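You operate a simulated robot arm through the tools that you are given. There is no shell and no other tool. Be economical: measure what you need, move in short steps, check, and stop when the job is done.

You are at the controls of a simulated two-armed robot. One attempt, no reset.

Task
Make the labeller safe: main switch off and locked, air closed and vented.
Fine: close the label valve before venting.

Only the result counts: the job must be done as asked and must still hold three seconds after the hand-in. Knocking over, shifting, dropping, spilling or breaking anything else fails it.

Robot
Two 7-joint arms with fingered hands on one trunk, on a base that drives. Base frame: it is fixed to the floor where the robot stands at the start and does not move with it; the origin is under the middle of the robot, x ahead of it, y to its left, z up. Lengths are in mm, angles in degrees, forces in N, time in s.
The left shoulder is at the start at [60, 126, 1455], the right one opposite. With the tool pointing down near the work surface each hand reaches from about 100 to 520 mm from the robot's upright axis, wherever it stands, measured 20 degrees to its own side. Places, roughly: blue lock slide [800, 100, 1200]; cabinet door latch [800, 0, 1300]; label left steel knob [900, -500, 800]; label pressure gauge [900, -500, 900]; label right steel knob [900, -600, 800]; label valve knob [900, -400, 900]; label vent button [900, -600, 900]; main switch [800, 0, 1200]; orange valve knob [-1300, -1000, 700]; table valve knob [-100, -700, 800]. Payload 2.5 kg a hand.
The TCP of each hand is the grasp point between the finger pads, 30 mm short of the fingertips. In the tool frame z runs along the fingers and y along their closing line. Largest opening 104 mm; the body of the gripper starts 35 mm behind the TCP. The gripper is a hand of 5 fingers: y runs from the thumb to the fingers, the wrist lies at [-15, -104, -178] in the tool frame.
Orientation is told as [roll, pitch, yaw] about the base's x, y, z axes, in that order, counted from this pose: with the fingers straight down and the wrist toward the robot, the tool's x, y and z point along [0, 1, 0], [1, 0, 0] and [0, 0, -1] of the base frame.

Tools
- The arms move only by the tool drive_tool. It takes "left_deltas", "right_deltas" or both (then of equal length, played together; a hand with none holds still); each is a list that holds one entry, the list of rows, each a list of 6 numbers: the shift along the tool's x, y, z in units of 200 mm (1.0 is 200 mm), then the turn, a rotation vector about the tool's x, y, z in units of 90 degrees (1.0 is 90 degrees). In form: [[[dx, dy, dz, rx, ry, rz], ...]]. A call has 1 to 8 rows; each row is the pose to reach, as a shift and turn from the pose commanded when the call began, along the tool's axes at that moment. A call with a number of a shift or a turn outside -1 to 1 is refused whole. Rows are played at 5 a second. More than 50 mm and 8.6 degrees between two rows, and nothing of the call is played. Where a pose cannot be reached the arm comes as near as it can. A force on the tool above 40 N (or 10 N above the force at the start of the call, whichever is more), or a blocked arm, ends the call early, and 0.2 s more pass. In this call time passes only in rows, and 0.2 s behind the last. It gives the time, the measured TCP pose, the force on the tool (base axes), the opening and the grip force at its end, in the units of the frame above (readings bear some noise), with the torque about the TCP (base axes, N m) and any sound that the robot's microphone picked up.
- Cameras (640 x 400 px; columns grow to the right, rows downward): "scene" is now at [122.2, -51.6, 1672.4]; the picture's right is [-0.39, -0.92, 0.00], its down [-0.53, 0.23, -0.82] and it looks along [0.75, -0.32, -0.58] (base axes); focal length 286 px, centre (320, 200). "left" rides on the left gripper at [-80, -78, -141] in its tool frame; the picture's right is [-0.78, -0.30, 0.56], its down [0.53, -0.78, 0.33] and it looks along [0.33, 0.56, 0.76] (tool axes); focal length 247 px, centre (320, 200). "right" rides on the right gripper at [80, -78, -141] in its tool frame; the picture's right is [-0.78, 0.30, -0.56], its down [-0.53, -0.78, 0.33] and it looks along [-0.33, 0.56, 0.76] (tool axes); focal length 247 px, centre (320, 200). There is no depth. A picture from a camera that has moved, and an enlarged one, comes with that camera's place and axes in the base frame and with its lens. The place of the scene camera against the robot may be out by one fixed shift of up to 25 mm in any direction.
- grab_frame(camera): a new picture of that camera. No time passes.
- slide_trunk(by): slides the trunk up (or, below 0, down) by that many mm; the arms and the scene camera ride with it, the base frame stays. It gives what a move gives, with no picture.
- drive_base(legs): drives the robot by 1 to 6 legs, each [ahead, left, turn to the left] in mm, mm and degrees, along the robot's own axes; the way and the turn of a leg run together, so that a leg with both is an arc; at most 1500 mm and 180 degrees a leg. The arms and the cameras ride along, it lands a little off, and it stops where it bumps. It gives what a move gives.
- move_fingers(index, middle, ring, little, thumb_bend, thumb_turn, hand): sets how far each is bent, from 0 (flat) to 1 (curled in); at 0.3 the hand is open as for a grip, at 0.7 the pads meet at the TCP. One left out holds its place. A second passes; each finger stops where it meets its share of the squeeze, and holds until it gets a number again. It is the only way to open and close the hand. It gives what a move gives, with no picture; readings hold the bend of each and the force on index, middle, ring, little, thumb and palm. thumb_turn goes from beside the hand (0) to across from the fingers (1), as for a grip.
- aim_head(pan, tilt): turns the head with the scene camera to pan (to the left, within 86 degrees either way) and tilt (down, from -29 to 69), counted from straight ahead of the robot. It gives what a move gives.
- enlarge(camera, box): a new picture of the part [left, top, right, bottom] of that camera's present view, enlarged. No time passes.
- close_job(): hands the job in; it is judged then, once.

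Go step by step. Nothing tells you exact positions but the pictures and the camera data: compare them with the known pose of the tool, close in by small moves and look again before you grip or let go. The budget is 120 turns and 108 pictures, counting those below and the enlarged ones. Unless the task says otherwise, let go and move clear before handing in, and close with one line.

The tools are called as name(argument=value, ...) on one line, values as JSON. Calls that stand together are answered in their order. drive_tool: Moves the arms, as the interface text tells. Its arguments: {"type":"object","properties":{"left_deltas":{"type":"array","items":{"type":"array","items":{"type":"array","items":{"type":"number"}}}},"right_deltas":{"type":"array","items":{"type":"array","items":{"type":"array","items":{"type":"number"}}}}},"required":[]} The other tools are called the same way: slide_trunk (by) slides the trunk up or down; move_fingers (index, middle, ring, little, thumb_bend, thumb_turn, hand) moves the fingers one by one; drive_base (legs) drives the base; aim_head (pan, tilt) turns the head that bears the scene camera; grab_frame (camera) takes a picture; enlarge (camera, box) takes an enlarged picture of a part of a camera's view; close_job () hands the job in.

At the start:

```text
clock: 0.0
left_eef_pos: [517.0, 67.3, 1393.7]
left_ee_rot: [0.1, 0.0, 0.0]
left_force: [0.5, -0.3, -0.3]
left_ft_torque: [0.01, -0.01, -0.01]
left_grip_width: 103.7
left_finger_force: 0.1
left_shape: jaw
left_bend: [0.3, 0.3, 0.3, 0.3, 0.3, 0.98]
left_finger forces: [0.0, 0.0, 0.0, 0.0, 0.0, 0.1]
right_eef_pos: [338.4, -272.8, 1420.5]
right_ee_rot: [0.0, 0.0, -0.1]
right_force: [-0.4, -0.2, 0.2]
right_ft_torque: [0.01, 0.02, -0.01]
right_grip_width: 103.6
right_finger_force: 0.1
right_shape: jaw
right_bend: [0.3, 0.3, 0.3, 0.3, 0.3, 0.98]
right_finger forces: [0.0, 0.0, 0.1, 0.0, 0.0, 0.0]
trunk travel left (down, up): [-850.0, 90.0]
robot x, y, heading: [0.7, 1.5, -0.1]
head pan, tilt: [-23.2, 35.3]
```

scene: 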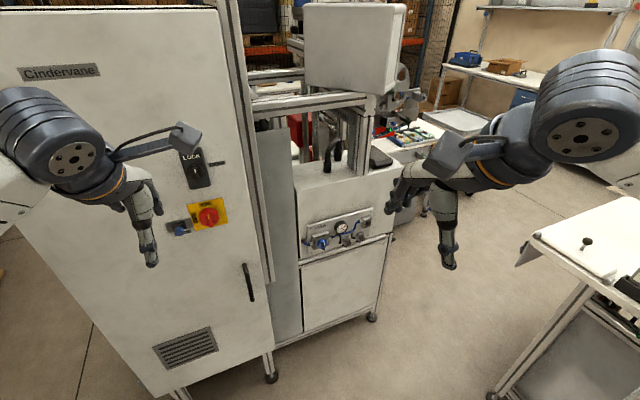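
right: 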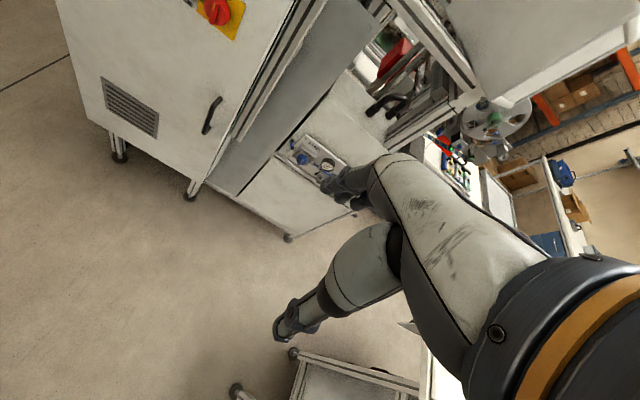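
left: 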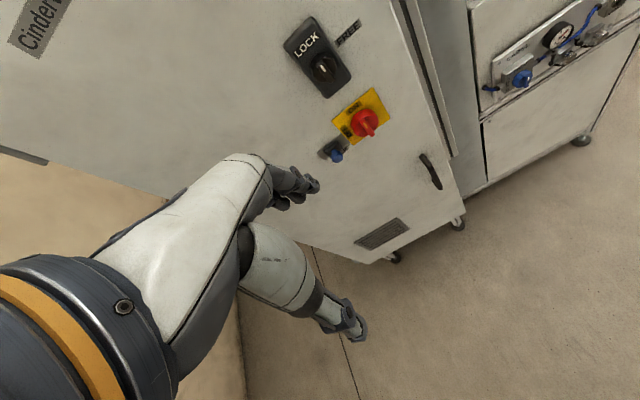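

I see the cabinet with a red rotary main switch on a yellow plate, a blue slide to its left, and a pneumatic panel to the right. I'll look closer at both first.

enlarge(camera="scene", box=[150, 120, 270, 240])

enlarge(camera="scene", box=[290, 190, 390, 270])

enlarge(camera="left", box=[270, 0, 430, 180])

```text
3.33 times, centred on (210, 180) of scene
camera zoom: at [122.2, -51.6, 1672.4], right [-0.39, -0.92, 0.0], down [-0.53, 0.23, -0.82], along [0.75, -0.32, -0.58], focal length 952 px, centre (687, 267)
```

zoom: 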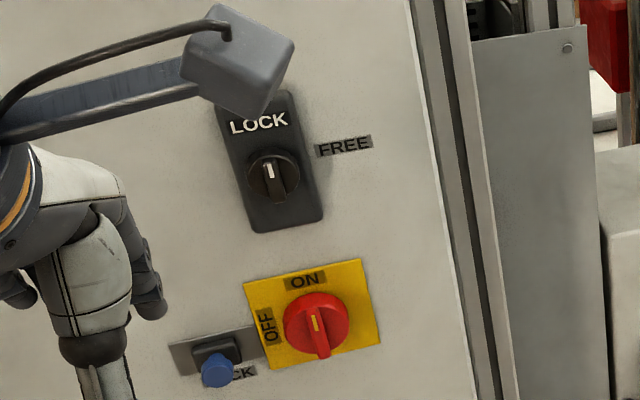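

```text
5.00 times, centred on (340, 230) of scene
camera zoom: at [122.2, -51.6, 1672.4], right [-0.39, -0.92, 0.0], down [-0.53, 0.23, -0.82], along [0.75, -0.32, -0.58], focal length 1428 px, centre (220, 50)
```

zoom: 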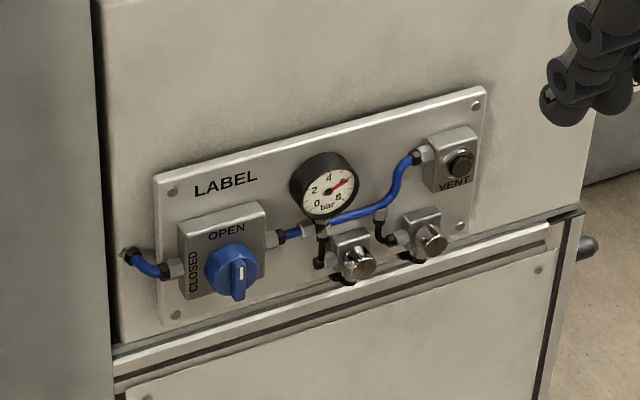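

```text
2.22 times, centred on (350, 90) of left
camera zoom: at [439.2, -11.8, 1533.4], right [-0.3, -0.78, -0.56], down [-0.78, 0.53, -0.33], along [0.56, 0.33, -0.76], focal length 549 px, centre (253, 444)
```

zoom: 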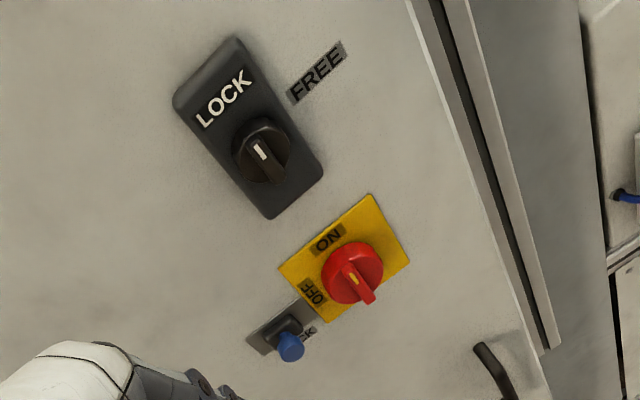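

The switch is ON with its handle vertical, and OFF is 90° counter-clockwise. The blue slide must go right, toward its LOCK label. I'll bring the left hand down in front of the switch, pointing forward with a horizontal closing line, and measure from the hand camera.

drive_tool(left_deltas=[[[-0.03, 0.02, 0.1, -0.048, 0.048, 0.048], [-0.06, 0.04, 0.2, -0.096, 0.096, 0.096], [-0.09, 0.06, 0.3, -0.144, 0.144, 0.144], [-0.12, 0.08, 0.4, -0.192, 0.192, 0.192], [-0.15, 0.1, 0.5, -0.24, 0.24, 0.24], [-0.18, 0.12, 0.6, -0.288, 0.288, 0.288], [-0.21, 0.14, 0.7, -0.336, 0.336, 0.336], [-0.235, 0.16, 0.84, -0.385, 0.385, 0.385]]])

```text
clock: 1.8
left_eef_pos: [549.3, 20.9, 1224.3]
left_ee_rot: [45.3, -19.4, -45.2]
left_force: [0.3, 0.6, -0.4]
left_ft_torque: [0.03, -0.01, 0.0]
left_grip_width: 103.7
left_finger_force: 0.0
left_shape: jaw
left_bend: [0.3, 0.3, 0.3, 0.3, 0.3, 0.98]
left_finger forces: [0.0, 0.0, 0.1, 0.0, 0.1, 0.0]
right_eef_pos: [339.4, -274.3, 1420.4]
right_ee_rot: [0.0, 0.0, -0.1]
right_force: [-0.1, -0.1, -0.2]
right_ft_torque: [-0.01, -0.01, 0.03]
right_grip_width: 103.5
right_finger_force: 0.0
right_shape: jaw
right_bend: [0.3, 0.3, 0.3, 0.3, 0.3, 0.98]
right_finger forces: [0.0, 0.0, 0.1, 0.1, 0.1, 0.0]
trunk travel left (down, up): [-850.0, 90.0]
robot x, y, heading: [2.1, -0.3, 0.1]
head pan, tilt: [-23.2, 35.3]
```

The hand is half turned and on position. I'll finish the turn in place.

drive_tool(left_deltas=[[[0, 0, 0, -0.048, 0.048, 0.048], [0, 0, 0, -0.096, 0.096, 0.096], [0, 0, 0, -0.144, 0.144, 0.144], [0, 0, 0, -0.192, 0.192, 0.192], [0, 0, 0, -0.24, 0.24, 0.24], [0, 0, 0, -0.288, 0.288, 0.288], [0, 0, 0, -0.336, 0.336, 0.336], [0, 0, 0, -0.385, 0.385, 0.385]]])

grab_frame(camera="left")

grab_frame(camera="scene")

```text
clock: 3.6
left_eef_pos: [549.3, 22.4, 1225.4]
left_ee_rot: [90.0, 0.1, -90.2]
left_force: [-0.1, 0.3, 0.2]
left_ft_torque: [-0.02, -0.03, -0.02]
left_grip_width: 103.7
left_finger_force: 0.0
left_shape: jaw
left_bend: [0.3, 0.3, 0.3, 0.3, 0.3, 0.98]
left_finger forces: [0.0, 0.0, 0.0, 0.0, 0.0, 0.0]
right_eef_pos: [337.6, -272.7, 1420.9]
right_ee_rot: [-0.1, 0.0, -0.1]
right_force: [-0.3, -1.1, 0.7]
right_ft_torque: [0.0, -0.06, 0.03]
right_grip_width: 103.6
right_finger_force: 0.0
right_shape: jaw
right_bend: [0.3, 0.3, 0.3, 0.3, 0.3, 0.98]
right_finger forces: [0.0, 0.0, 0.0, 0.1, 0.0, 0.0]
trunk travel left (down, up): [-850.0, 90.0]
robot x, y, heading: [-1.1, -2.7, 0.0]
head pan, tilt: [-23.2, 35.3]
```

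```text
101 pictures are left
camera left: at [408.0, 99.7, 1144.2], right [0.56, 0.3, -0.77], down [0.33, 0.78, 0.54], along [0.76, -0.56, 0.33], focal length 247 px, centre (320, 200)
```

left: 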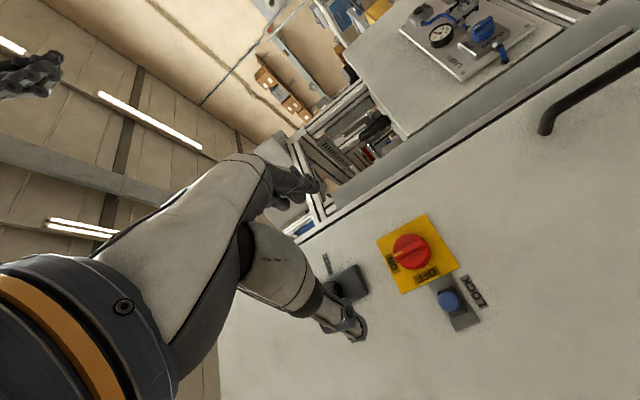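

```text
100 pictures are left
camera scene: at [122.1, -51.4, 1672.4], right [-0.39, -0.92, 0.0], down [-0.53, 0.23, -0.82], along [0.75, -0.32, -0.58], focal length 286 px, centre (320, 200)
```

scene: 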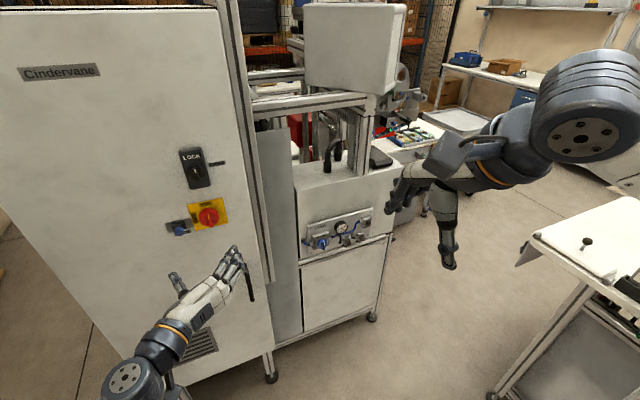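

The hand points forward at the door. I'll enlarge for triangulation.

enlarge(camera="left", box=[320, 200, 500, 340])

enlarge(camera="scene", box=[150, 130, 270, 340])

```text
2.86 times, centred on (410, 270) of left
camera zoom: at [408.0, 99.7, 1144.2], right [0.56, 0.3, -0.77], down [0.33, 0.78, 0.54], along [0.76, -0.56, 0.33], focal length 706 px, centre (63, 0)
```

zoom: 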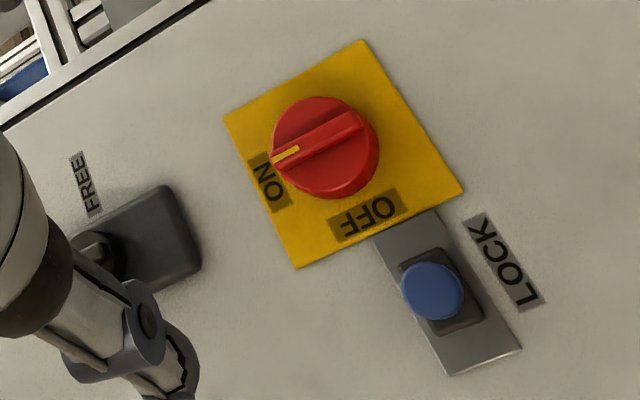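

```text
1.90 times, centred on (210, 235) of scene
camera zoom: at [122.1, -51.4, 1672.4], right [-0.39, -0.92, 0.0], down [-0.53, 0.23, -0.82], along [0.75, -0.32, -0.58], focal length 544 px, centre (530, 133)
```

zoom: 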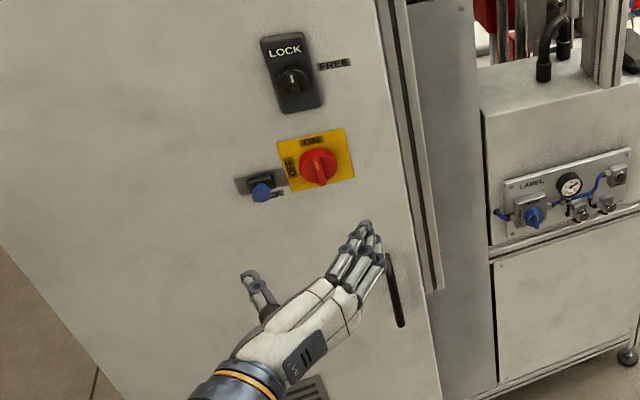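

Triangulation gives the switch plate centre at about [781, 0, 1199] and the blue peg tip at about [756, 75, 1188]. I'll half-close the hand and approach the handle.

move_fingers(hand="left", index=0.5, middle=0.5, ring=0.5, little=0.5, thumb_bend=0.5)

drive_tool(left_deltas=[[[-0.04, 0.04, 0.2, 0, 0, 0], [-0.08, 0.08, 0.4, 0, 0, 0], [-0.13, 0.11, 0.6, 0, 0, 0]]])

grab_frame(camera="left")

enlarge(camera="scene", box=[130, 130, 270, 290])

```text
clock: 4.6
left_eef_pos: [548.9, 22.4, 1224.9]
left_ee_rot: [90.0, 0.1, -90.0]
left_force: [-0.4, -0.5, -0.4]
left_ft_torque: [-0.01, 0.05, -0.02]
left_grip_width: 52.7
left_finger_force: 0.1
left_shape: fingers
left_bend: [0.5, 0.5, 0.5, 0.5, 0.5, 0.98]
left_finger forces: [0.0, 0.1, 0.0, 0.0, 0.0, 0.0]
right_eef_pos: [338.1, -273.3, 1420.5]
right_ee_rot: [0.0, 0.0, -0.1]
right_force: [-0.2, 0.1, -0.5]
right_ft_torque: [-0.01, 0.02, 0.03]
right_grip_width: 103.7
right_finger_force: 0.1
right_shape: jaw
right_bend: [0.3, 0.3, 0.3, 0.3, 0.3, 0.98]
right_finger forces: [0.0, 0.0, 0.0, 0.0, 0.1, 0.0]
trunk travel left (down, up): [-850.0, 90.0]
robot x, y, heading: [1.9, -0.9, 0.1]
head pan, tilt: [-23.2, 35.3]
```

```text
clock: 5.4
left_eef_pos: [669.2, -2.3, 1198.2]
left_ee_rot: [90.0, 0.1, -90.2]
left_force: [0.1, -0.5, 0.1]
left_ft_torque: [0.0, -0.01, 0.0]
left_grip_width: 52.9
left_finger_force: 0.0
left_shape: fingers
left_bend: [0.5, 0.5, 0.5, 0.5, 0.5, 0.98]
left_finger forces: [0.0, 0.0, 0.0, 0.0, 0.0, 0.0]
right_eef_pos: [340.1, -274.0, 1419.4]
right_ee_rot: [0.0, 0.0, 0.0]
right_force: [0.5, -0.3, 0.2]
right_ft_torque: [0.02, 0.04, 0.01]
right_grip_width: 103.5
right_finger_force: 0.3
right_shape: jaw
right_bend: [0.3, 0.3, 0.3, 0.3, 0.3, 0.98]
right_finger forces: [0.0, 0.1, 0.0, 0.0, 0.0, 0.0]
trunk travel left (down, up): [-850.0, 90.0]
robot x, y, heading: [-0.8, -2.4, 0.1]
head pan, tilt: [-23.2, 35.3]
```

```text
97 pictures are left
camera left: at [528.4, 74.8, 1118.2], right [0.56, 0.29, -0.78], down [0.33, 0.78, 0.54], along [0.76, -0.56, 0.34], focal length 247 px, centre (320, 200)
```

left: 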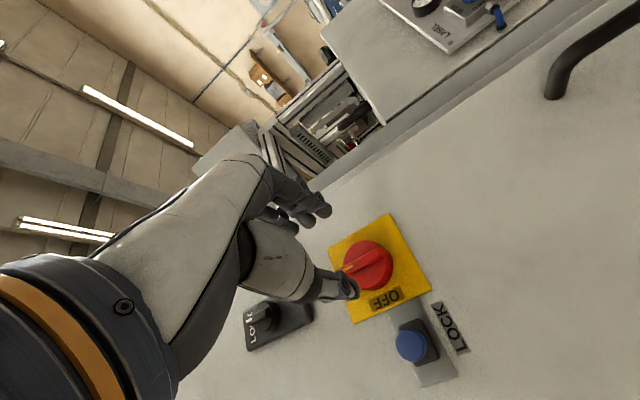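

```text
2.50 times, centred on (200, 210) of scene
camera zoom: at [123.3, -52.6, 1672.2], right [-0.39, -0.92, 0.0], down [-0.53, 0.23, -0.82], along [0.75, -0.32, -0.58], focal length 714 px, centre (620, 175)
```

zoom: 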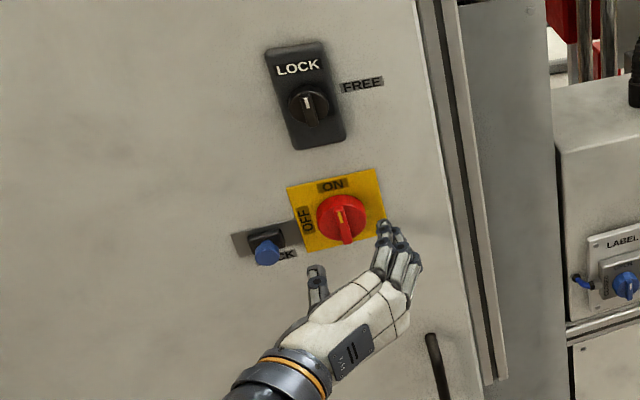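

Alignment looks right: the knob is straight ahead between thumb and fingers. I'll advance until the fingers straddle the bar.

drive_tool(left_deltas=[[[0, 0, 0.12, 0, 0, 0], [0, 0, 0.22, 0, 0, 0], [0, 0, 0.31, 0, 0, 0]]])

grab_frame(camera="left")

enlarge(camera="scene", box=[150, 150, 270, 270])

```text
clock: 6.2
left_eef_pos: [704.0, 0.3, 1198.0]
left_ee_rot: [90.1, 0.0, -90.1]
left_force: [-0.3, 0.2, -1.1]
left_ft_torque: [0.01, -0.01, 0.02]
left_grip_width: 52.4
left_finger_force: 0.1
left_shape: fingers
left_bend: [0.5, 0.5, 0.5, 0.5, 0.5, 0.98]
left_finger forces: [0.1, 0.1, 0.0, 0.1, 0.0, 0.0]
left hand out of reach, approached as far as the arm can: row 2, 3
right_eef_pos: [338.2, -273.8, 1420.3]
right_ee_rot: [0.0, 0.0, -0.1]
right_force: [-0.2, 0.8, -0.4]
right_ft_torque: [-0.03, -0.01, 0.0]
right_grip_width: 103.7
right_finger_force: 0.1
right_shape: jaw
right_bend: [0.3, 0.3, 0.3, 0.3, 0.3, 0.98]
right_finger forces: [0.0, 0.0, 0.0, 0.0, 0.0, 0.1]
trunk travel left (down, up): [-850.0, 90.0]
robot x, y, heading: [-0.6, 2.3, 0.2]
head pan, tilt: [-23.2, 35.3]
```

```text
95 pictures are left
camera left: at [562.2, 76.2, 1118.5], right [0.56, 0.29, -0.78], down [0.33, 0.78, 0.53], along [0.76, -0.56, 0.34], focal length 247 px, centre (320, 200)
```

left: 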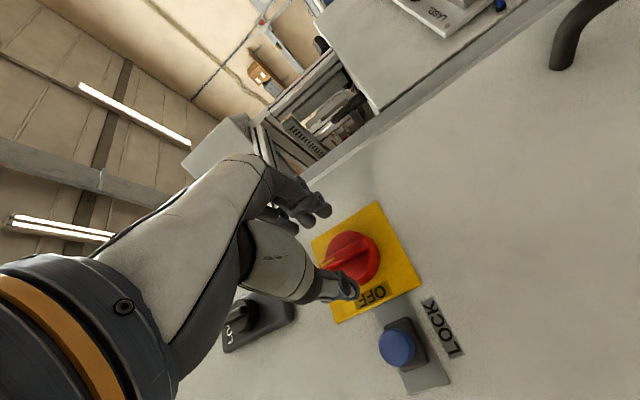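

```text
3.33 times, centred on (210, 210) of scene
camera zoom: at [122.1, -51.3, 1672.4], right [-0.39, -0.92, 0.0], down [-0.53, 0.23, -0.82], along [0.75, -0.32, -0.58], focal length 952 px, centre (687, 167)
```

zoom: 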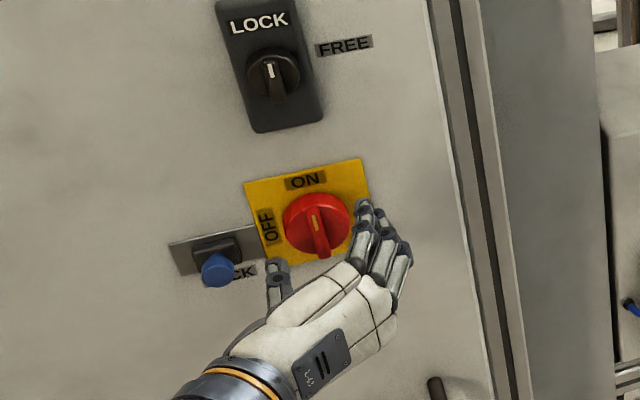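

The arm is at the end of its reach. I'll draw the hand back 140 mm and drive the base 150 mm closer.

drive_tool(left_deltas=[[[0, 0, -0.1, 0, 0, 0], [0, 0, -0.25, 0, 0, 0], [0, 0, -0.4, 0, 0, 0], [0, 0, -0.5, 0, 0, 0]]])

drive_base(legs=[[120, 0, 0]])

grab_frame(camera="left")

```text
clock: 7.2
left_eef_pos: [601.5, -0.0, 1198.5]
left_ee_rot: [89.9, -0.1, -90.1]
left_force: [0.2, -0.9, 0.0]
left_ft_torque: [0.0, -0.01, -0.02]
left_grip_width: 52.5
left_finger_force: 0.0
left_shape: fingers
left_bend: [0.5, 0.5, 0.5, 0.5, 0.5, 0.98]
left_finger forces: [0.1, 0.0, 0.1, 0.1, 0.1, 0.1]
right_eef_pos: [337.5, -273.6, 1421.1]
right_ee_rot: [0.0, 0.0, 0.0]
right_force: [0.9, -0.6, 1.2]
right_ft_torque: [0.02, -0.02, 0.0]
right_grip_width: 103.7
right_finger_force: 0.0
right_shape: jaw
right_bend: [0.3, 0.3, 0.3, 0.3, 0.3, 0.98]
right_finger forces: [0.0, 0.1, 0.1, 0.0, 0.0, 0.0]
trunk travel left (down, up): [-850.0, 90.0]
robot x, y, heading: [-1.8, -0.2, 0.1]
head pan, tilt: [-23.2, 35.3]
```

```text
clock: 8.4
left_eef_pos: [724.0, -2.5, 1198.4]
left_ee_rot: [89.9, 0.0, -90.1]
left_force: [0.2, 0.4, 0.5]
left_ft_torque: [-0.03, -0.02, 0.0]
left_grip_width: 52.7
left_finger_force: 0.0
left_shape: fingers
left_bend: [0.5, 0.5, 0.5, 0.5, 0.5, 0.98]
left_finger forces: [0.0, 0.1, 0.0, 0.0, 0.0, 0.0]
right_eef_pos: [459.0, -274.9, 1421.0]
right_ee_rot: [0.0, 0.1, -0.1]
right_force: [-0.5, 0.5, -0.7]
right_ft_torque: [0.02, 0.03, 0.03]
right_grip_width: 103.6
right_finger_force: 0.1
right_shape: jaw
right_bend: [0.3, 0.3, 0.3, 0.3, 0.3, 0.98]
right_finger forces: [0.1, 0.0, 0.0, 0.0, 0.0, 0.0]
trunk travel left (down, up): [-850.0, 90.0]
robot x, y, heading: [118.6, 3.5, -0.2]
head pan, tilt: [-23.2, 35.3]
```

```text
93 pictures are left
camera left: at [583.0, 75.2, 1117.9], right [0.56, 0.3, -0.78], down [0.33, 0.78, 0.54], along [0.76, -0.56, 0.33], focal length 247 px, centre (320, 200)
```

left: 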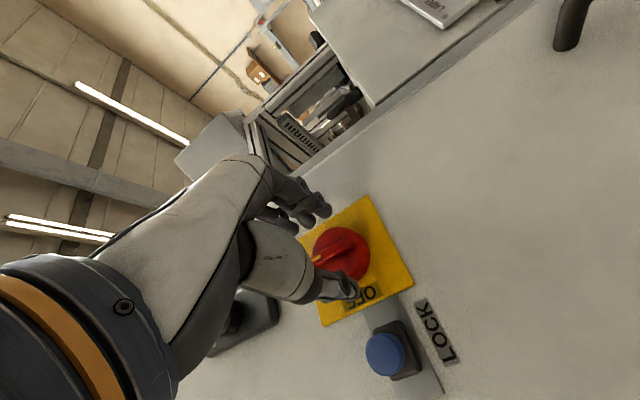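

Now in reach. I'll advance 10 mm and close on the bar.

drive_tool(left_deltas=[[[0, 0, 0.025, 0, 0, 0], [0, 0, 0.05, 0, 0, 0]]])

move_fingers(hand="left", index=0.8, middle=0.8, ring=0.8, little=0.8, thumb_bend=0.8)

grab_frame(camera="left")

enlarge(camera="scene", box=[70, 150, 210, 290])

```text
clock: 9.0
left_eef_pos: [734.6, -1.9, 1199.0]
left_ee_rot: [90.1, 0.0, -90.1]
left_force: [0.5, 0.6, -0.2]
left_ft_torque: [0.0, 0.03, 0.02]
left_grip_width: 52.5
left_finger_force: 0.5
left_shape: fingers
left_bend: [0.5, 0.5, 0.5, 0.5, 0.5, 0.98]
left_finger forces: [0.0, 0.1, 0.1, 0.0, 0.2, 0.0]
right_eef_pos: [459.6, -273.4, 1420.5]
right_ee_rot: [0.1, 0.1, -0.1]
right_force: [0.0, 0.6, 0.2]
right_ft_torque: [-0.01, 0.02, -0.04]
right_grip_width: 103.6
right_finger_force: 0.0
right_shape: jaw
right_bend: [0.3, 0.3, 0.3, 0.3, 0.3, 0.98]
right_finger forces: [0.1, 0.0, 0.0, 0.0, 0.0, 0.0]
trunk travel left (down, up): [-850.0, 90.0]
robot x, y, heading: [118.3, -0.4, -0.2]
head pan, tilt: [-23.2, 35.3]
```

```text
clock: 10.0
left_eef_pos: [732.8, -6.3, 1200.5]
left_ee_rot: [90.2, 0.0, -90.4]
left_force: [4.0, -10.3, 7.6]
left_ft_torque: [0.11, -0.09, -0.02]
left_grip_width: 39.9
left_finger_force: 21.5
left_shape: fingers
left_bend: [0.59, 0.62, 0.77, 0.8, 0.55, 0.94]
left_finger forces: [8.6, 9.9, 9.1, 0.0, 15.8, 0.0]
right_eef_pos: [458.2, -276.8, 1419.7]
right_ee_rot: [0.1, -0.1, -0.2]
right_force: [0.0, -0.9, -0.1]
right_ft_torque: [0.02, -0.01, 0.03]
right_grip_width: 103.9
right_finger_force: 0.0
right_shape: jaw
right_bend: [0.3, 0.3, 0.3, 0.3, 0.3, 0.98]
right_finger forces: [0.0, 0.0, 0.1, 0.1, 0.0, 0.0]
trunk travel left (down, up): [-850.0, 90.0]
robot x, y, heading: [119.8, -2.6, 0.2]
head pan, tilt: [-23.2, 35.3]
```

```text
92 pictures are left
camera left: at [593.2, 72.1, 1119.7], right [0.56, 0.29, -0.77], down [0.34, 0.78, 0.54], along [0.76, -0.56, 0.34], focal length 247 px, centre (320, 200)
```

left: 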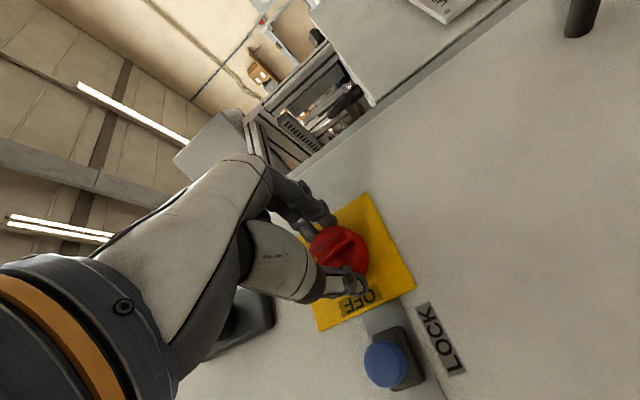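

```text
2.86 times, centred on (140, 220) of scene
camera zoom: at [242.3, -54.2, 1672.4], right [-0.4, -0.92, 0.0], down [-0.53, 0.23, -0.82], along [0.75, -0.32, -0.58], focal length 816 px, centre (834, 143)
```

zoom: 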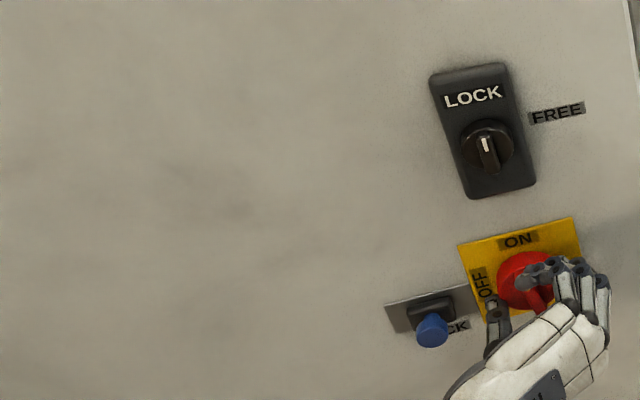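

The fingers hold the knob with about 40 mm between pads and 16 N on the thumb. I'll twist counter-clockwise about the knob axis.

drive_tool(left_deltas=[[[0, 0, 0, 0, 0, -0.08], [0, 0, 0, 0, 0, -0.16], [0, 0, 0, 0, 0, -0.24], [0, 0, 0, 0, 0, -0.32], [0, 0, 0, 0, 0, -0.4], [0, 0, 0, 0, 0, -0.48]]])

enlarge(camera="scene", box=[110, 170, 210, 270])

```text
clock: 11.4
left_eef_pos: [733.5, -1.5, 1204.6]
left_ee_rot: [91.0, -43.5, -90.8]
left_force: [3.5, -6.3, 19.3]
left_ft_torque: [0.01, -0.26, -0.09]
left_grip_width: 39.0
left_finger_force: 22.7
left_shape: fingers
left_bend: [0.58, 0.61, 0.78, 0.8, 0.56, 0.94]
left_finger forces: [9.4, 12.5, 10.6, 0.0, 14.3, 0.0]
right_eef_pos: [457.5, -275.1, 1421.1]
right_ee_rot: [0.0, 0.0, -0.2]
right_force: [-0.5, 0.0, 0.1]
right_ft_torque: [-0.01, -0.02, 0.0]
right_grip_width: 103.5
right_finger_force: 0.1
right_shape: jaw
right_bend: [0.3, 0.3, 0.3, 0.3, 0.3, 0.98]
right_finger forces: [0.1, 0.1, 0.0, 0.0, 0.0, 0.1]
trunk travel left (down, up): [-850.0, 90.0]
robot x, y, heading: [121.0, 1.8, -0.0]
head pan, tilt: [-23.2, 35.3]
```

```text
4.00 times, centred on (160, 220) of scene
camera zoom: at [240.7, -53.0, 1672.6], right [-0.4, -0.92, 0.0], down [-0.53, 0.23, -0.82], along [0.75, -0.32, -0.58], focal length 1142 px, centre (960, 120)
```

zoom: 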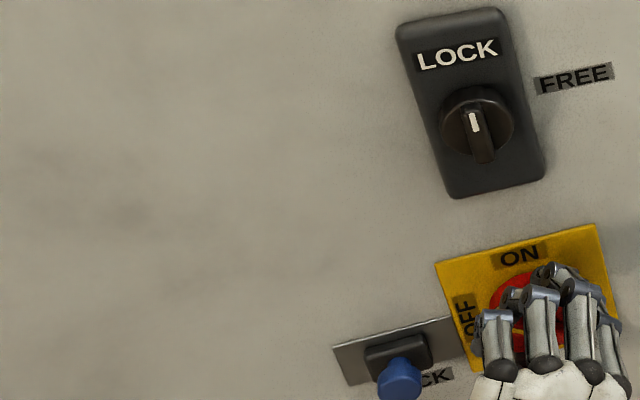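

The hand has turned 43° at low torque. I'll carry on to about 95° and then check whether the knob came along.

drive_tool(left_deltas=[[[0, 0, 0, 0, 0, -0.08], [0, 0, 0, 0, 0, -0.16], [0, 0, 0, 0, 0, -0.24], [0, 0, 0, 0, 0, -0.32], [0, 0, 0, 0, 0, -0.4], [0, 0, 0, 0, 0, -0.48], [0, 0, 0, 0, 0, -0.56]]])

grab_frame(camera="left")

enlarge(camera="scene", box=[110, 180, 210, 280])

```text
clock: 13.0
left_eef_pos: [716.6, 13.3, 1205.7]
left_ee_rot: [-84.0, -86.5, 84.0]
left_force: [-3.2, -0.9, -1.1]
left_ft_torque: [0.04, 0.08, -0.04]
left_grip_width: 1.0
left_finger_force: 1.0
left_shape: fingers
left_bend: [0.71, 0.72, 0.8, 0.8, 0.69, 0.97]
left_finger forces: [0.0, 0.0, 0.0, 0.0, 3.0, 0.0]
left hand out of reach, approached as far as the arm can: row 5, 6, 7
right_eef_pos: [456.2, -272.3, 1421.3]
right_ee_rot: [0.0, -0.2, -0.2]
right_force: [-0.5, -0.3, 0.1]
right_ft_torque: [0.0, -0.02, -0.04]
right_grip_width: 103.5
right_finger_force: 0.0
right_shape: jaw
right_bend: [0.3, 0.3, 0.3, 0.3, 0.3, 0.98]
right_finger forces: [0.0, 0.0, 0.0, 0.0, 0.0, 0.1]
trunk travel left (down, up): [-850.0, 90.0]
robot x, y, heading: [119.1, 1.1, -0.1]
head pan, tilt: [-23.2, 35.3]
```

```text
89 pictures are left
camera left: at [576.2, -72.5, 1134.6], right [0.56, -0.79, -0.25], down [0.33, 0.49, -0.81], along [0.76, 0.37, 0.53], focal length 247 px, centre (320, 200)
```

left: 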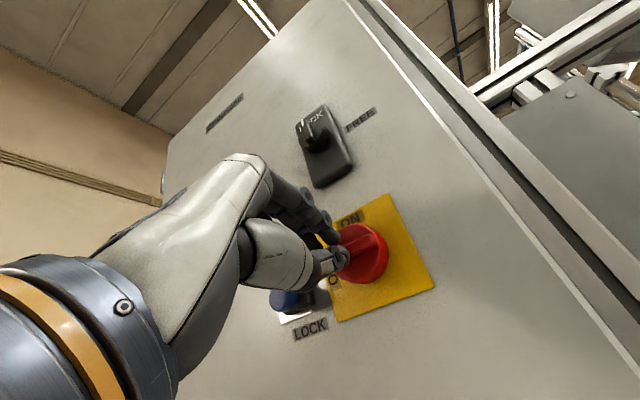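

```text
4.00 times, centred on (160, 230) of scene
camera zoom: at [239.3, -50.9, 1672.4], right [-0.4, -0.92, 0.0], down [-0.53, 0.23, -0.82], along [0.75, -0.32, -0.58], focal length 1142 px, centre (960, 80)
```

zoom: 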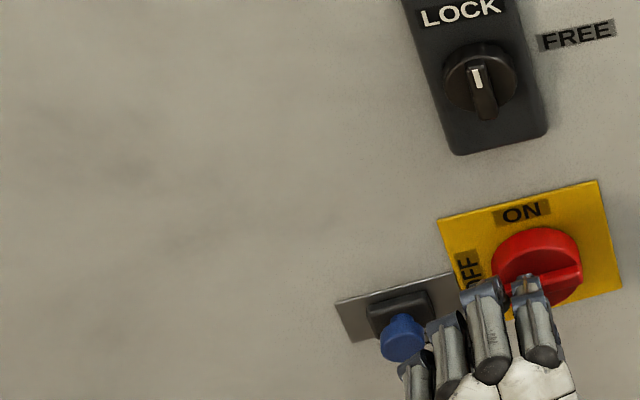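

The hand slipped off at its reach limit, but the knob seems to have turned most of the way. I'll back off straight and look.

drive_tool(left_deltas=[[[0, 0, -0.2, 0, 0, 0], [0, 0, -0.4, 0, 0, 0], [0, 0, -0.55, 0, 0, 0]]])

grab_frame(camera="left")

enlarge(camera="scene", box=[110, 180, 210, 280])

```text
clock: 14.0
left_eef_pos: [667.9, 34.6, 1161.6]
left_ee_rot: [175.5, -87.9, -172.2]
left_force: [-0.3, -0.6, -0.4]
left_ft_torque: [-0.01, -0.01, 0.02]
left_grip_width: 0.0
left_finger_force: 0.0
left_shape: fingers
left_bend: [0.71, 0.72, 0.8, 0.8, 0.7, 0.97]
left_finger forces: [0.0, 0.1, 0.0, 0.0, 0.0, 0.0]
left hand out of reach, approached as far as the arm can: row 1, 2, 3
right_eef_pos: [458.9, -274.6, 1419.8]
right_ee_rot: [0.0, 0.1, -0.2]
right_force: [-1.5, 0.8, -0.3]
right_ft_torque: [0.03, 0.0, 0.0]
right_grip_width: 103.8
right_finger_force: 0.1
right_shape: jaw
right_bend: [0.3, 0.3, 0.3, 0.3, 0.3, 0.98]
right_finger forces: [0.0, 0.1, 0.0, 0.0, 0.0, 0.1]
trunk travel left (down, up): [-850.0, 90.0]
robot x, y, heading: [117.2, -0.1, -0.1]
head pan, tilt: [-23.2, 35.3]
stopped in row 3 (left hand): the arm was blocked; the commanded pose is now the measured one
```

```text
87 pictures are left
camera left: at [534.3, -54.3, 1078.9], right [0.61, -0.74, -0.28], down [0.33, 0.56, -0.76], along [0.72, 0.38, 0.58], focal length 247 px, centre (320, 200)
```

left: 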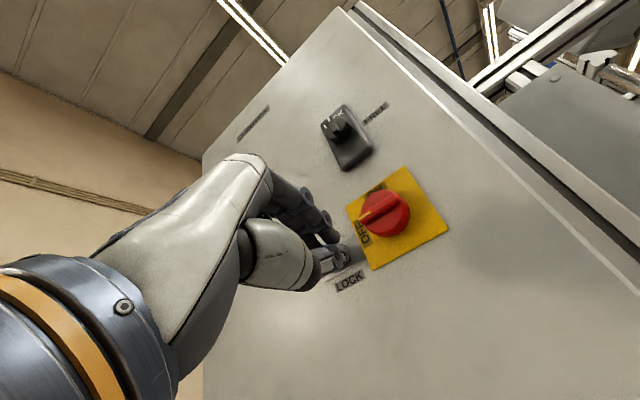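

```text
4.00 times, centred on (160, 230) of scene
camera zoom: at [242.7, -51.5, 1672.4], right [-0.4, -0.92, 0.0], down [-0.53, 0.23, -0.82], along [0.75, -0.32, -0.58], focal length 1142 px, centre (960, 80)
```

zoom: 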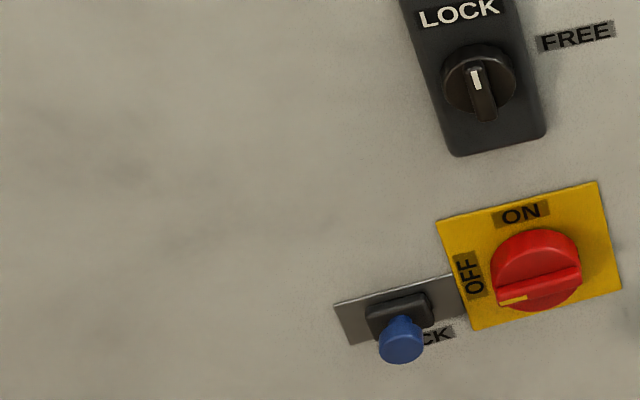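

The handle bar is now horizontal with its pointer on OFF. Next is the blue slide: I'll turn the hand back to wrist-left, with fingertips pinched, to the left of the peg, and then push right.

drive_tool(left_deltas=[[[0.05, 0.02, -0.07, 0, 0, 0.08], [0.1, 0.04, -0.14, 0, 0, 0.17], [0.15, 0.06, -0.14, 0, 0, 0.26], [0.2, 0.08, -0.14, 0, 0, 0.35], [0.25, 0.1, -0.14, 0, 0, 0.44], [0.3, 0.12, -0.14, 0, 0, 0.53], [0.35, 0.13, -0.14, 0, 0, 0.61], [0.4, 0.13, -0.14, 0, 0, 0.69]]])

grab_frame(camera="left")

```text
clock: 15.8
left_eef_pos: [709.5, 113.8, 1094.4]
left_ee_rot: [92.1, -28.0, -87.9]
left_force: [-0.2, 0.2, -0.6]
left_ft_torque: [0.02, -0.04, 0.02]
left_grip_width: 0.1
left_finger_force: 0.1
left_shape: fingers
left_bend: [0.71, 0.72, 0.8, 0.8, 0.7, 0.97]
left_finger forces: [0.0, 0.0, 0.0, 0.0, 0.0, 0.0]
left hand out of reach, approached as far as the arm can: row 1, 2, 3, 4, 5, 6, 7, 8
right_eef_pos: [459.2, -274.5, 1420.5]
right_ee_rot: [-0.1, -0.1, -0.2]
right_force: [-0.5, -0.1, -0.9]
right_ft_torque: [-0.01, 0.0, 0.0]
right_grip_width: 103.7
right_finger_force: 0.1
right_shape: jaw
right_bend: [0.3, 0.3, 0.3, 0.3, 0.3, 0.98]
right_finger forces: [0.0, 0.0, 0.0, 0.0, 0.0, 0.0]
trunk travel left (down, up): [-850.0, 90.0]
robot x, y, heading: [120.4, 2.1, 0.3]
head pan, tilt: [-23.2, 35.3]
```

```text
85 pictures are left
camera left: at [570.7, 136.1, 983.4], right [0.59, -0.07, -0.81], down [0.28, 0.95, 0.12], along [0.76, -0.29, 0.58], focal length 247 px, centre (320, 200)
```

left: 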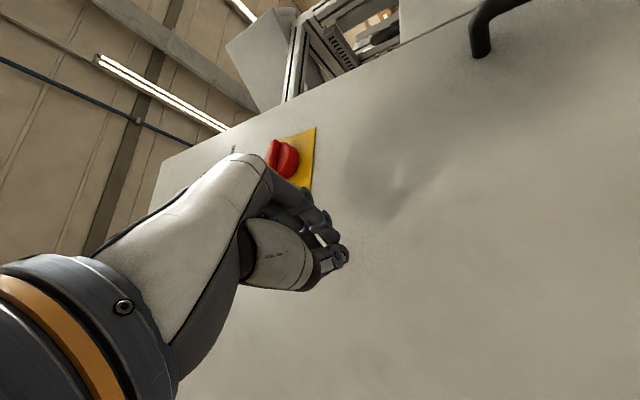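

The hand lagged the command at a reach limit. I'll finish the turn, which should be reachable, while keeping back from the door.

drive_tool(left_deltas=[[[0, 0, -0.05, 0, 0, 0.08], [0, 0, -0.05, 0, 0, 0.16], [0, 0, -0.05, 0, 0, 0.24], [0, 0, -0.05, 0, 0, 0.31], [0, 0, -0.05, 0, 0, 0.31]]])

grab_frame(camera="left")

```text
clock: 17.0
left_eef_pos: [730.5, 115.8, 1061.8]
left_ee_rot: [91.7, -0.1, -87.0]
left_force: [-0.2, -0.7, -0.5]
left_ft_torque: [-0.02, 0.0, 0.02]
left_grip_width: 0.0
left_finger_force: 0.0
left_shape: fingers
left_bend: [0.71, 0.72, 0.8, 0.8, 0.7, 0.97]
left_finger forces: [0.0, 0.1, 0.1, 0.1, 0.0, 0.0]
left hand out of reach, approached as far as the arm can: row 1, 2, 3, 4, 5
right_eef_pos: [459.0, -273.2, 1420.7]
right_ee_rot: [0.0, 0.0, -0.2]
right_force: [0.0, -0.6, 0.2]
right_ft_torque: [0.02, 0.0, 0.0]
right_grip_width: 103.6
right_finger_force: 0.0
right_shape: jaw
right_bend: [0.3, 0.3, 0.3, 0.3, 0.3, 0.98]
right_finger forces: [0.0, 0.0, 0.1, 0.1, 0.0, 0.0]
trunk travel left (down, up): [-850.0, 90.0]
robot x, y, heading: [122.9, 2.3, 0.1]
head pan, tilt: [-23.2, 35.3]
```

```text
84 pictures are left
camera left: at [587.8, 184.4, 977.2], right [0.56, 0.33, -0.76], down [0.27, 0.79, 0.54], along [0.78, -0.51, 0.36], focal length 247 px, centre (320, 200)
```

left: 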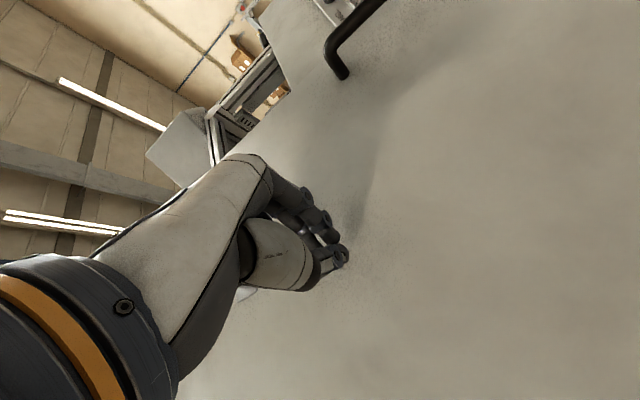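

The commanded pose was too close to the shoulder and so got pushed off. I'll move the command forward to about x=705 and a little left, which is within reach.

drive_tool(left_deltas=[[[0, -0.05, 0.08, 0, 0, 0], [0, -0.1, 0.16, 0, 0, 0], [0, -0.1, 0.24, 0, 0, 0], [0, -0.1, 0.32, 0, 0, 0], [0, -0.1, 0.38, 0, 0, 0], [0, -0.1, 0.38, 0, 0, 0]]])

grab_frame(camera="left")

```text
clock: 18.0
left_eef_pos: [749.0, 129.9, 1078.5]
left_ee_rot: [90.7, 0.2, -87.2]
left_force: [-11.8, 3.1, 1.4]
left_ft_torque: [0.03, -0.03, 0.22]
left_grip_width: 0.0
left_finger_force: 6.5
left_shape: fingers
left_bend: [0.71, 0.72, 0.8, 0.8, 0.7, 0.99]
left_finger forces: [0.0, 0.0, 0.0, 0.0, 13.0, 0.0]
left hand out of reach, approached as far as the arm can: row 1, 2, 3, 4
right_eef_pos: [457.3, -273.5, 1421.0]
right_ee_rot: [0.0, -0.2, -0.2]
right_force: [-0.7, -0.7, 0.0]
right_ft_torque: [0.01, 0.02, -0.02]
right_grip_width: 104.0
right_finger_force: 0.1
right_shape: jaw
right_bend: [0.3, 0.3, 0.3, 0.3, 0.3, 0.98]
right_finger forces: [0.0, 0.0, 0.0, 0.1, 0.0, 0.0]
trunk travel left (down, up): [-850.0, 90.0]
robot x, y, heading: [120.5, 2.6, 0.0]
head pan, tilt: [-23.2, 35.3]
stopped in row 4 (left hand): the force on the tool passed its limit (the readings are from after the stop); the commanded pose is now the measured one
```

```text
83 pictures are left
camera left: at [604.6, 199.4, 996.7], right [0.55, 0.33, -0.77], down [0.29, 0.79, 0.54], along [0.78, -0.52, 0.34], focal length 247 px, centre (320, 200)
```

left: 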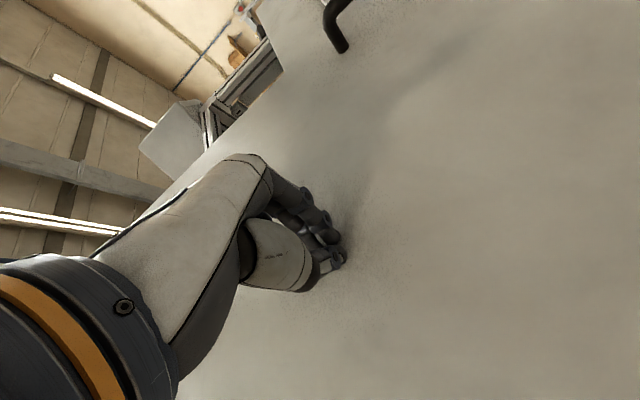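

The thumb tip lightly touched the plain door, so the door surface is at about x=780. Now I'll go back 35 mm and then up to the peg's height.

drive_tool(left_deltas=[[[0, 0, -0.1, 0, 0, 0], [0, 0, -0.17, 0, 0, 0], [0.14, 0, -0.17, 0, 0, 0], [0.28, 0, -0.17, 0, 0, 0], [0.42, 0, -0.17, 0, 0, 0], [0.54, 0, -0.17, 0, 0, 0]]])

grab_frame(camera="left")

grab_frame(camera="scene")

```text
clock: 19.1
left_eef_pos: [748.4, 132.5, 1077.3]
left_ee_rot: [88.9, 0.6, -87.6]
left_force: [-25.1, 2.2, 3.8]
left_ft_torque: [0.06, -0.04, 0.38]
left_grip_width: 0.0
left_finger_force: 13.1
left_shape: fingers
left_bend: [0.71, 0.72, 0.8, 0.8, 0.7, 1.0]
left_finger forces: [0.7, 0.0, 0.0, 0.1, 25.8, 0.0]
left hand out of reach, approached as far as the arm can: row 1, 2, 3, 4, 5
right_eef_pos: [457.0, -273.3, 1420.6]
right_ee_rot: [-0.1, 0.0, -0.2]
right_force: [0.4, 0.6, 0.1]
right_ft_torque: [-0.02, 0.02, 0.0]
right_grip_width: 103.3
right_finger_force: 0.0
right_shape: jaw
right_bend: [0.3, 0.3, 0.3, 0.3, 0.3, 0.98]
right_finger forces: [0.0, 0.0, 0.1, 0.1, 0.0, 0.0]
trunk travel left (down, up): [-850.0, 90.0]
robot x, y, heading: [122.5, -1.0, 0.1]
head pan, tilt: [-23.2, 35.3]
stopped in row 5 (left hand): the force on the tool passed its limit (the readings are from after the stop); the commanded pose is now the measured one
```

```text
82 pictures are left
camera left: at [603.2, 204.6, 1000.9], right [0.53, 0.33, -0.78], down [0.31, 0.78, 0.54], along [0.79, -0.53, 0.31], focal length 247 px, centre (320, 200)
```

left: 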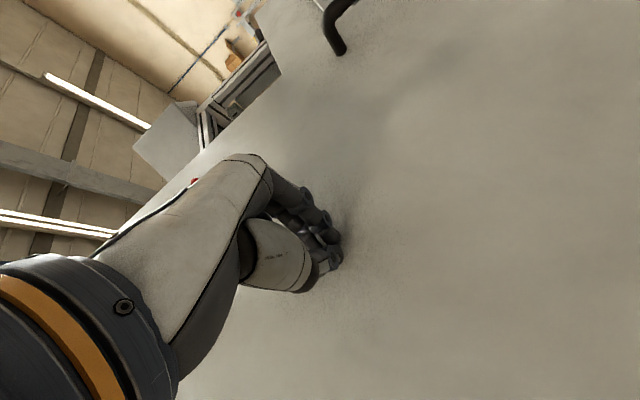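

```text
81 pictures are left
camera scene: at [240.0, -51.4, 1672.6], right [-0.39, -0.92, 0.0], down [-0.53, 0.23, -0.82], along [0.75, -0.32, -0.58], focal length 286 px, centre (320, 200)
```

scene: 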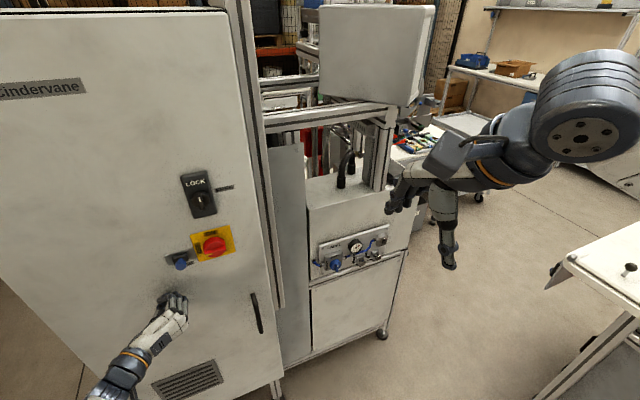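

The arm is in a folded, limited posture pressing lightly on the door. I'll drive the base back to free it, then re-pose.

drive_base(legs=[[-150, 0, 0]])

drive_tool(left_deltas=[[[0.1, 0, 0.06, 0, 0, 0], [0.2, 0, 0.12, 0, 0, 0], [0.3, 0, 0.18, 0, 0, 0], [0.4, 0, 0.24, 0, 0, 0], [0.48, 0, 0.3, 0, 0, 0], [0.55, 0, 0.35, 0, 0, 0]]])

grab_frame(camera="scene")

```text
clock: 20.5
left_eef_pos: [602.2, 132.5, 1081.0]
left_ee_rot: [89.4, 0.5, -87.5]
left_force: [1.0, 0.8, -0.1]
left_ft_torque: [0.0, 0.01, 0.01]
left_grip_width: 0.0
left_finger_force: 0.0
left_shape: fingers
left_bend: [0.71, 0.72, 0.8, 0.8, 0.7, 0.98]
left_finger forces: [0.0, 0.1, 0.0, 0.0, 0.0, 0.0]
right_eef_pos: [307.7, -273.7, 1421.1]
right_ee_rot: [-0.1, 0.0, -0.1]
right_force: [0.6, 0.6, 0.9]
right_ft_torque: [-0.02, -0.05, 0.0]
right_grip_width: 103.7
right_finger_force: 0.0
right_shape: jaw
right_bend: [0.3, 0.3, 0.3, 0.3, 0.3, 0.98]
right_finger forces: [0.0, 0.0, 0.0, 0.0, 0.1, 0.0]
trunk travel left (down, up): [-850.0, 90.0]
robot x, y, heading: [-31.0, 0.7, 0.2]
head pan, tilt: [-23.2, 35.3]
```

```text
clock: 21.9
left_eef_pos: [677.1, 135.0, 1187.3]
left_ee_rot: [89.2, 0.7, -87.5]
left_force: [-0.7, 0.0, -0.1]
left_ft_torque: [0.01, -0.01, 0.02]
left_grip_width: 0.0
left_finger_force: 0.1
left_shape: fingers
left_bend: [0.71, 0.72, 0.8, 0.8, 0.7, 0.98]
left_finger forces: [0.1, 0.0, 0.1, 0.0, 0.0, 0.1]
left hand out of reach, approached as far as the arm can: row 1, 2, 3, 4, 5, 6
right_eef_pos: [308.2, -273.0, 1421.0]
right_ee_rot: [0.0, 0.1, -0.1]
right_force: [0.3, -0.2, -0.2]
right_ft_torque: [0.0, 0.03, 0.0]
right_grip_width: 103.9
right_finger_force: 0.0
right_shape: jaw
right_bend: [0.3, 0.3, 0.3, 0.3, 0.3, 0.98]
right_finger forces: [0.0, 0.1, 0.0, 0.0, 0.0, 0.1]
trunk travel left (down, up): [-850.0, 90.0]
robot x, y, heading: [-31.9, 0.3, 0.1]
head pan, tilt: [-23.2, 35.3]
```

```text
80 pictures are left
camera scene: at [92.0, -51.7, 1672.3], right [-0.39, -0.92, 0.0], down [-0.53, 0.23, -0.82], along [0.75, -0.32, -0.58], focal length 286 px, centre (320, 200)
```

scene: 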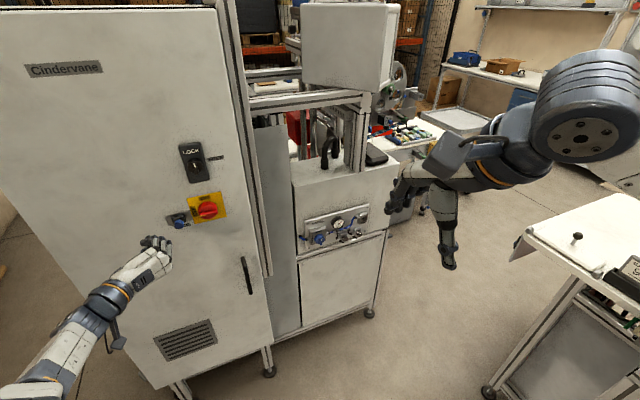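

The hand is at peg height, just left of it, but the arm is near full stretch. I'll draw back to [630,130,1190] to confirm it moves freely, and then drive closer.

drive_tool(left_deltas=[[[0, 0, -0.06, 0, 0, 0], [0, 0, -0.12, 0, 0, 0], [0, 0, -0.18, 0, 0, 0], [0, 0, -0.24, 0, 0, 0], [0, 0, -0.3, 0, 0, 0]]])

grab_frame(camera="left")

```text
clock: 23.1
left_eef_pos: [617.6, 134.2, 1187.4]
left_ee_rot: [89.2, 0.6, -87.4]
left_force: [0.2, 0.5, -0.8]
left_ft_torque: [0.01, 0.0, -0.04]
left_grip_width: 0.3
left_finger_force: 0.1
left_shape: fingers
left_bend: [0.71, 0.72, 0.8, 0.8, 0.7, 0.98]
left_finger forces: [0.1, 0.0, 0.0, 0.1, 0.0, 0.0]
left hand out of reach, approached as far as the arm can: row 1, 2, 3, 4
right_eef_pos: [307.9, -272.2, 1420.7]
right_ee_rot: [0.1, 0.0, -0.1]
right_force: [-0.5, 0.0, 0.2]
right_ft_torque: [-0.01, -0.04, -0.01]
right_grip_width: 103.6
right_finger_force: 0.1
right_shape: jaw
right_bend: [0.3, 0.3, 0.3, 0.3, 0.3, 0.98]
right_finger forces: [0.1, 0.0, 0.1, 0.1, 0.0, 0.0]
trunk travel left (down, up): [-850.0, 90.0]
robot x, y, heading: [-26.9, 1.2, 0.4]
head pan, tilt: [-23.2, 35.3]
```

```text
79 pictures are left
camera left: at [471.4, 204.9, 1110.2], right [0.53, 0.33, -0.78], down [0.31, 0.79, 0.54], along [0.79, -0.52, 0.32], focal length 247 px, centre (320, 200)
```

left: 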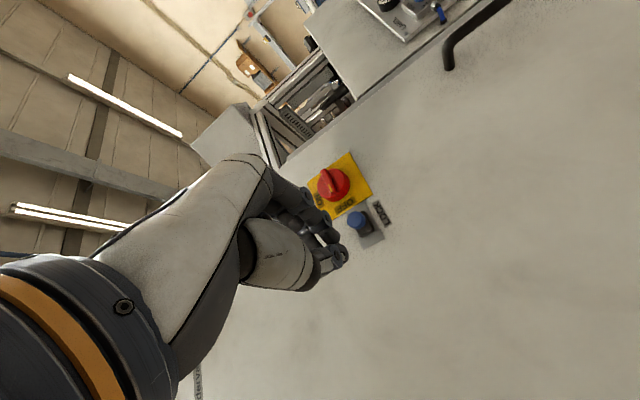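

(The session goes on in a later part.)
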